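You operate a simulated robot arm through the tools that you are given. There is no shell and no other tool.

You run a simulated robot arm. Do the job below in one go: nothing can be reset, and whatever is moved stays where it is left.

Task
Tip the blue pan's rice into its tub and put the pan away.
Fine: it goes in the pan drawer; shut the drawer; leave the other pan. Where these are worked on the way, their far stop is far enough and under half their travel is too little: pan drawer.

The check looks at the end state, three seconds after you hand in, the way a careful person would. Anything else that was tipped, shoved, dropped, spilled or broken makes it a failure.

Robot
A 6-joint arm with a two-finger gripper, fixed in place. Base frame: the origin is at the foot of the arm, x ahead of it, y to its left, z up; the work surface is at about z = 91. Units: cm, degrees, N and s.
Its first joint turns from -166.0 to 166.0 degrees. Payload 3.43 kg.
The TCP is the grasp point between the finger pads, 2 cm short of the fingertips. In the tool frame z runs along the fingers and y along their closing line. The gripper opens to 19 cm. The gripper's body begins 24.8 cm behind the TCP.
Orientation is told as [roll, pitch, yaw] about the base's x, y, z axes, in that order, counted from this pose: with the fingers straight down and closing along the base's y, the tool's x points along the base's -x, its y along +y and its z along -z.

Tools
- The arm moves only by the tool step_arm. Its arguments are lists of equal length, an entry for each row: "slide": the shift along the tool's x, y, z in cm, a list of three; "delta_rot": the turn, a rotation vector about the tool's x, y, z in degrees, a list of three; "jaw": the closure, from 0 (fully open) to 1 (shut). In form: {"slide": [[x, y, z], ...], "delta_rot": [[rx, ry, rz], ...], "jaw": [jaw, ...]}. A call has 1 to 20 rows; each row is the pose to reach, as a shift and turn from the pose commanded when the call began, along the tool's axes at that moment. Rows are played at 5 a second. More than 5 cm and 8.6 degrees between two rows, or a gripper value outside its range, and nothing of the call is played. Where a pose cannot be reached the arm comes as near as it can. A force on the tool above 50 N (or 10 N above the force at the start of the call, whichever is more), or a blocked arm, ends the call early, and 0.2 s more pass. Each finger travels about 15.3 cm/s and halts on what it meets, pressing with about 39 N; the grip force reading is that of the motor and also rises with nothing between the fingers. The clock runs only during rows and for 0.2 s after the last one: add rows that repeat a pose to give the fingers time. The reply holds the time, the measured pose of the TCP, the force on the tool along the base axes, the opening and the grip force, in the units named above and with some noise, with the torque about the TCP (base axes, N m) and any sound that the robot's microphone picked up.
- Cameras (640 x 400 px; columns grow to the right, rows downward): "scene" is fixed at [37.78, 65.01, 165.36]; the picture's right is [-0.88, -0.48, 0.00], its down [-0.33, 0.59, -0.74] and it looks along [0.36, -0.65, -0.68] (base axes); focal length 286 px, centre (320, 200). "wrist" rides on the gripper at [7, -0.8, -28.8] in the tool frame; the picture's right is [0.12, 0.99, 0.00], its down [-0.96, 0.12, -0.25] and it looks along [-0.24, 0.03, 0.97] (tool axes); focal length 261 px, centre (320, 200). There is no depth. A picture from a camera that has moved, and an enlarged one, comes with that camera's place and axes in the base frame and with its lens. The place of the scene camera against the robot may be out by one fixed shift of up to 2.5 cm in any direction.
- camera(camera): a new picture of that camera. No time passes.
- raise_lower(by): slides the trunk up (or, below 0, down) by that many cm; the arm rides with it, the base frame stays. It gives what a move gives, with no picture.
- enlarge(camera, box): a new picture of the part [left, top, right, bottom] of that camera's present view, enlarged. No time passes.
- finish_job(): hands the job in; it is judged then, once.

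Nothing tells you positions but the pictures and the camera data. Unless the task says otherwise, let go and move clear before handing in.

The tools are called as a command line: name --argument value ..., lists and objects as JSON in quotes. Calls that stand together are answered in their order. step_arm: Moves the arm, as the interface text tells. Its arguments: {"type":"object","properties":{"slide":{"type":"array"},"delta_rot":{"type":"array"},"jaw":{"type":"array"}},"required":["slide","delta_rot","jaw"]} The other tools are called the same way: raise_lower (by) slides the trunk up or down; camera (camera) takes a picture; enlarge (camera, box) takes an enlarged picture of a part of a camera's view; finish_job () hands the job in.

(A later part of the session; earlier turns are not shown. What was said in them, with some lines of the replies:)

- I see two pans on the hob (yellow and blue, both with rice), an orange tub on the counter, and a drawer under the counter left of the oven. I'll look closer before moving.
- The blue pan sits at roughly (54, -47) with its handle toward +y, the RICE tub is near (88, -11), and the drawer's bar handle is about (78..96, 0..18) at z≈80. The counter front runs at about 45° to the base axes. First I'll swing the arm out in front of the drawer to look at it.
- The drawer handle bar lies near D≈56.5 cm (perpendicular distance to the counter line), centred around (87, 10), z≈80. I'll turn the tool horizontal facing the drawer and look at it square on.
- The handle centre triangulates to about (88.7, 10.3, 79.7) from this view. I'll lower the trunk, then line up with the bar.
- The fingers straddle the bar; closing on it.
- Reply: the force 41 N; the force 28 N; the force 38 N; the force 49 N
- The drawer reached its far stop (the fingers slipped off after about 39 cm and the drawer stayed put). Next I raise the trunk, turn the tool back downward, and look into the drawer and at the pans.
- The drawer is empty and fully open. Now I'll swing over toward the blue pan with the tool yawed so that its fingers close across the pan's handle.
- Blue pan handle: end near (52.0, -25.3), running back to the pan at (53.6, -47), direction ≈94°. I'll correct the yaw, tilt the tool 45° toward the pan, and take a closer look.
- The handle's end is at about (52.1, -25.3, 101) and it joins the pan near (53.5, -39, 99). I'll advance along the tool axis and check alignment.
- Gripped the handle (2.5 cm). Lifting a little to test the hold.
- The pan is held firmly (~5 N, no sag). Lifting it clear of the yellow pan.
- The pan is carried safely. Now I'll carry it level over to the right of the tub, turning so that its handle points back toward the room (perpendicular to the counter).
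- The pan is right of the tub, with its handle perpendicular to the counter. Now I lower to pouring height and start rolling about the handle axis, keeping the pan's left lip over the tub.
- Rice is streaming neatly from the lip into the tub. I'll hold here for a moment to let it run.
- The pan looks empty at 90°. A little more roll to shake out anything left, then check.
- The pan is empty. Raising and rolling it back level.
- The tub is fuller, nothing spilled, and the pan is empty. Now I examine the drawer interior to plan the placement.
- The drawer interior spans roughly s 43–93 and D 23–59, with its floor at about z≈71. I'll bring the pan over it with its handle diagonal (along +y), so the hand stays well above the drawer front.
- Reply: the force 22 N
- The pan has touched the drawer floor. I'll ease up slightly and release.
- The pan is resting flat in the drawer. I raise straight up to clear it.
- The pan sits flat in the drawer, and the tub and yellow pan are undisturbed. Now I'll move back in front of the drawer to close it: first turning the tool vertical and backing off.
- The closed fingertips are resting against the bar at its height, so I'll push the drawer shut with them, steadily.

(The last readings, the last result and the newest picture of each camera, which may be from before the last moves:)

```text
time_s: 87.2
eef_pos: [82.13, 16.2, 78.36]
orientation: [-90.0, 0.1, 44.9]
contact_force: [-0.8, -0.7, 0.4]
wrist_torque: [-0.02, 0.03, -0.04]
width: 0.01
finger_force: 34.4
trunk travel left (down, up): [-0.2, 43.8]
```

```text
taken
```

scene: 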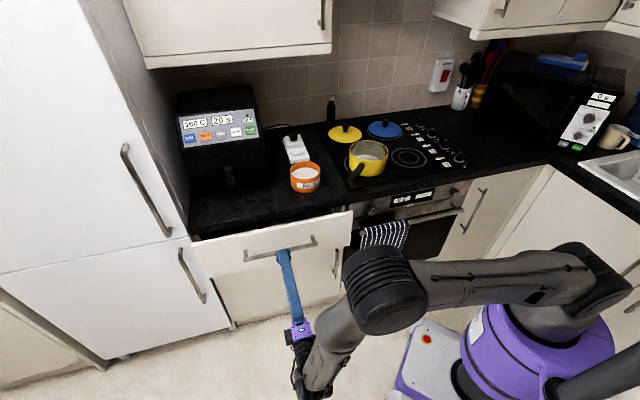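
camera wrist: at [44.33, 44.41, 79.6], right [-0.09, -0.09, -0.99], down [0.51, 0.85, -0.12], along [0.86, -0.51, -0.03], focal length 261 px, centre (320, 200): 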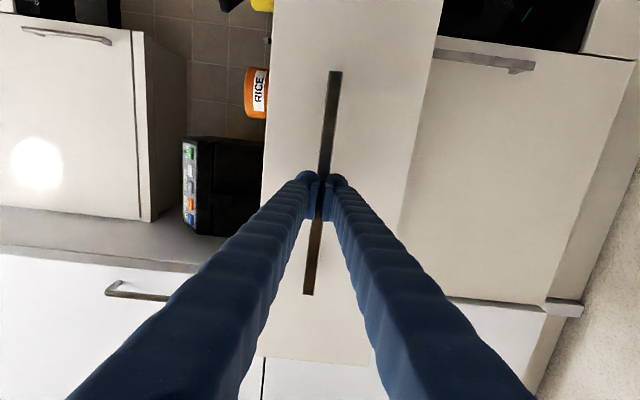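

step_arm --slide '[[0, 0, 1], [0, 0, 2], [0, 0, 3], [0, 0, 4], [0, 0, 5], [0, 0, 5.5], [0, 0, 6], [0, 0, 6.5], [0, 0, 7], [0, 0, 7.5], [0, 0, 8], [0, 0, 8.4]]' --delta_rot '[[0, 0, 0], [0, 0, 0], [0, 0, 0], [0, 0, 0], [0, 0, 0], [0, 0, 0], [0, 0, 0], [0, 0, 0], [0, 0, 0], [0, 0, 0], [0, 0, 0], [0, 0, 0]]' --jaw '[1, 1, 1, 1, 1, 1, 1, 1, 1, 1, 1, 1]'

enlarge --camera "scene" --box '[180, 160, 400, 330]'

camera --camera "wrist"

```text
time_s: 89.3
eef_pos: [86.95, 11.62, 78.5]
orientation: [-90.1, 0.2, 45.1]
contact_force: [-18.7, 10.8, 4.2]
wrist_torque: [-0.08, -0.09, -0.16]
width: 0.63
finger_force: 33.8
trunk travel left (down, up): [-0.2, 43.8]
stopped in row 10: the force on the tool passed its limit at 59 N (the readings are from after the stop); the commanded pose is now the measured one
```

```text
2.35 times, centred on (290, 245) of scene
camera zoom: at [37.78, 65.01, 165.36], right [-0.88, -0.48, 0.0], down [-0.33, 0.59, -0.74], along [0.36, -0.65, -0.68], focal length 674 px, centre (391, 94)
```

zoom: 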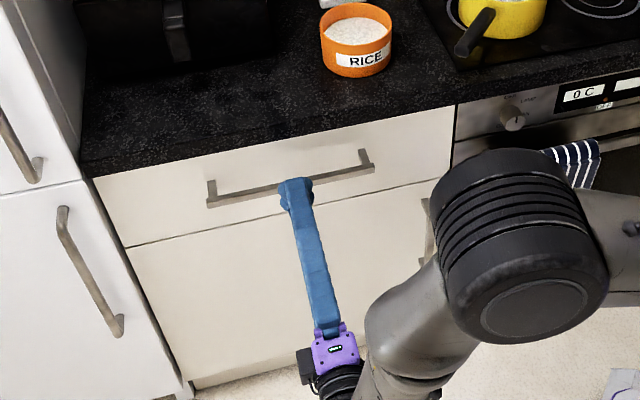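

```text
taken
camera wrist: at [61.67, 26.79, 79.47], right [-0.09, -0.09, -0.99], down [0.5, 0.86, -0.12], along [0.86, -0.51, -0.03], focal length 261 px, centre (320, 200)
```

wrist: 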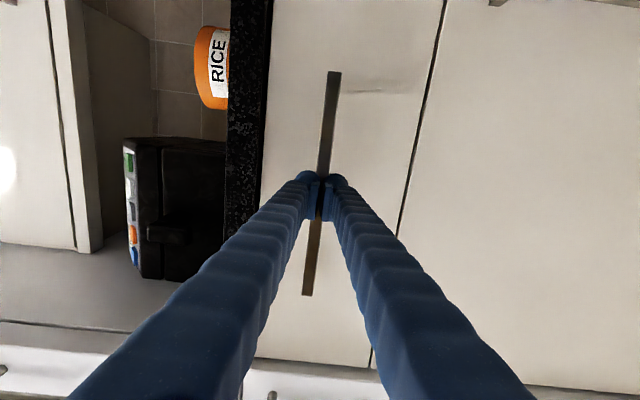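

The drawer is shut against its stop; the handle matches its starting pixels. I'll open the fingers and back away.

step_arm --slide '[[0, 0, 0], [0, 0, 0], [0, 0, 0], [0, 0, -2], [0, 0, -5], [0, 0, -9], [0, 0, -13], [0, 0, -17], [0, 0, -20]]' --delta_rot '[[0, 0, 0], [0, 0, 0], [0, 0, 0], [0, 0, 0], [0, 0, 0], [0, 0, 0], [0, 0, 0], [0, 0, 0], [0, 0, 0]]' --jaw '[0.85, 0.7, 0.6, 0.6, 0.6, 0.6, 0.6, 0.6, 0.6]'

camera --camera "scene"

enlarge --camera "scene" --box '[220, 180, 380, 280]'

camera --camera "wrist"

```text
time_s: 91.3
eef_pos: [72.52, 25.47, 78.37]
orientation: [-89.9, 0.3, 45.0]
contact_force: [0.4, -0.2, 0.0]
wrist_torque: [0.01, 0.03, 0.06]
width: 7.63
finger_force: 0.0
trunk travel left (down, up): [-0.2, 43.8]
```

```text
taken
```

scene: 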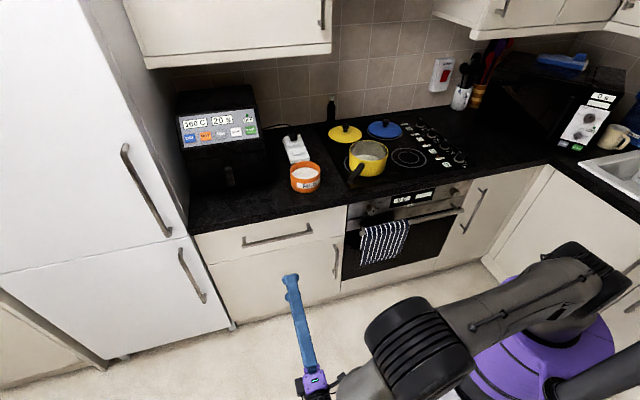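

```text
4.00 times, centred on (300, 230) of scene
camera zoom: at [37.78, 65.01, 165.36], right [-0.88, -0.48, 0.0], down [-0.33, 0.59, -0.74], along [0.36, -0.65, -0.68], focal length 1146 px, centre (400, 80)
```

zoom: 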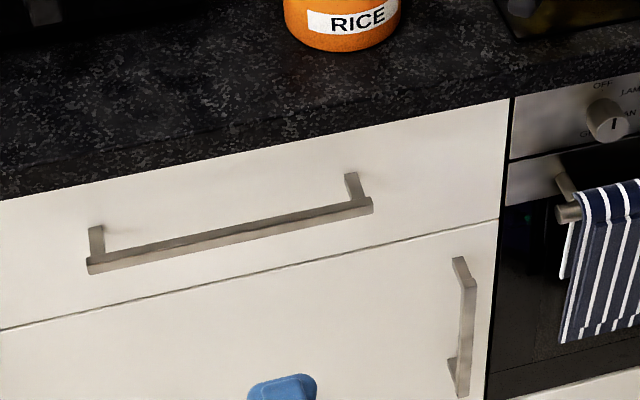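

```text
taken
camera wrist: at [47.35, 40.69, 79.36], right [-0.09, -0.09, -0.99], down [0.5, 0.86, -0.12], along [0.86, -0.51, -0.03], focal length 261 px, centre (320, 200)
```

wrist: 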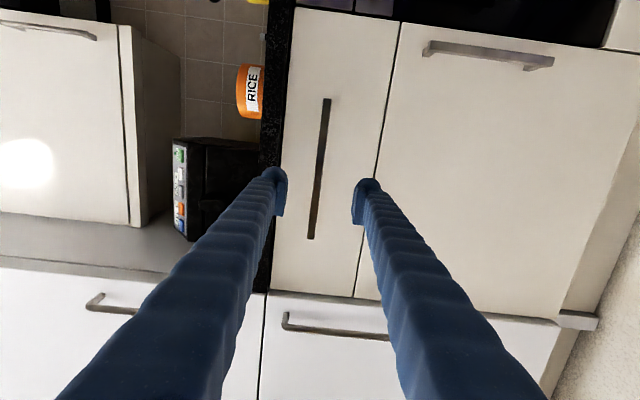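

The drawer matches its original closed position exactly. One last close look at the counter and tub for stray rice.

enlarge --camera "scene" --box '[260, 110, 400, 210]'

enlarge --camera "scene" --box '[180, 200, 400, 350]'

```text
4.00 times, centred on (330, 160) of scene
camera zoom: at [37.78, 65.01, 165.36], right [-0.88, -0.48, 0.0], down [-0.33, 0.59, -0.74], along [0.36, -0.65, -0.68], focal length 1146 px, centre (280, 360)
```

zoom: 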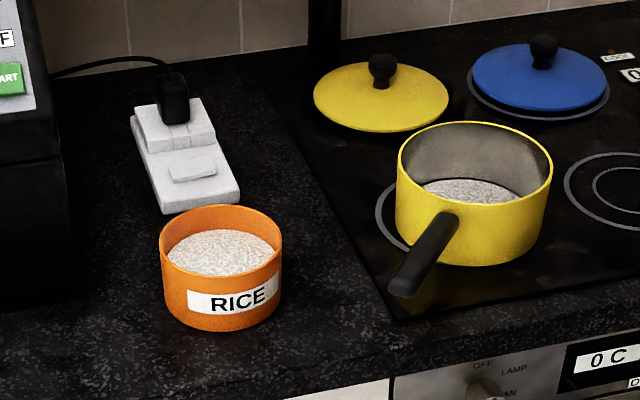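

```text
2.67 times, centred on (290, 275) of scene
camera zoom: at [37.78, 65.01, 165.36], right [-0.88, -0.48, 0.0], down [-0.33, 0.59, -0.74], along [0.36, -0.65, -0.68], focal length 764 px, centre (400, 0)
```

zoom: 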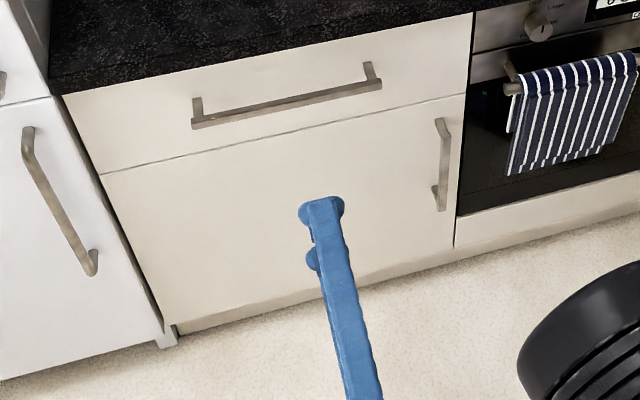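

The blue pan's rice is in the RICE tub with nothing spilled. The pan is in the closed drawer, the yellow pan and lids are untouched, and the arm is clear. Handing in.

finish_job

```text
The job is handed in.
```

The blue pan's rice is in the RICE tub, and the empty pan is in the pan drawer, which is shut. I've handed the job in, but no result has come back yet.

- **Rice:** I tipped the pan until it was empty. In the last close-up of the counter I saw no stray rice around the tub.
- **Drawer:** I pulled it out about 39 cm, until it would go no further. I set the pan down flat inside, then pushed the drawer in until it hit its stop. The handle is back where it was at the start.
- **Everything else:** the yellow pan, both lids and the tub look unmoved. The gripper is open and clear of the drawer.
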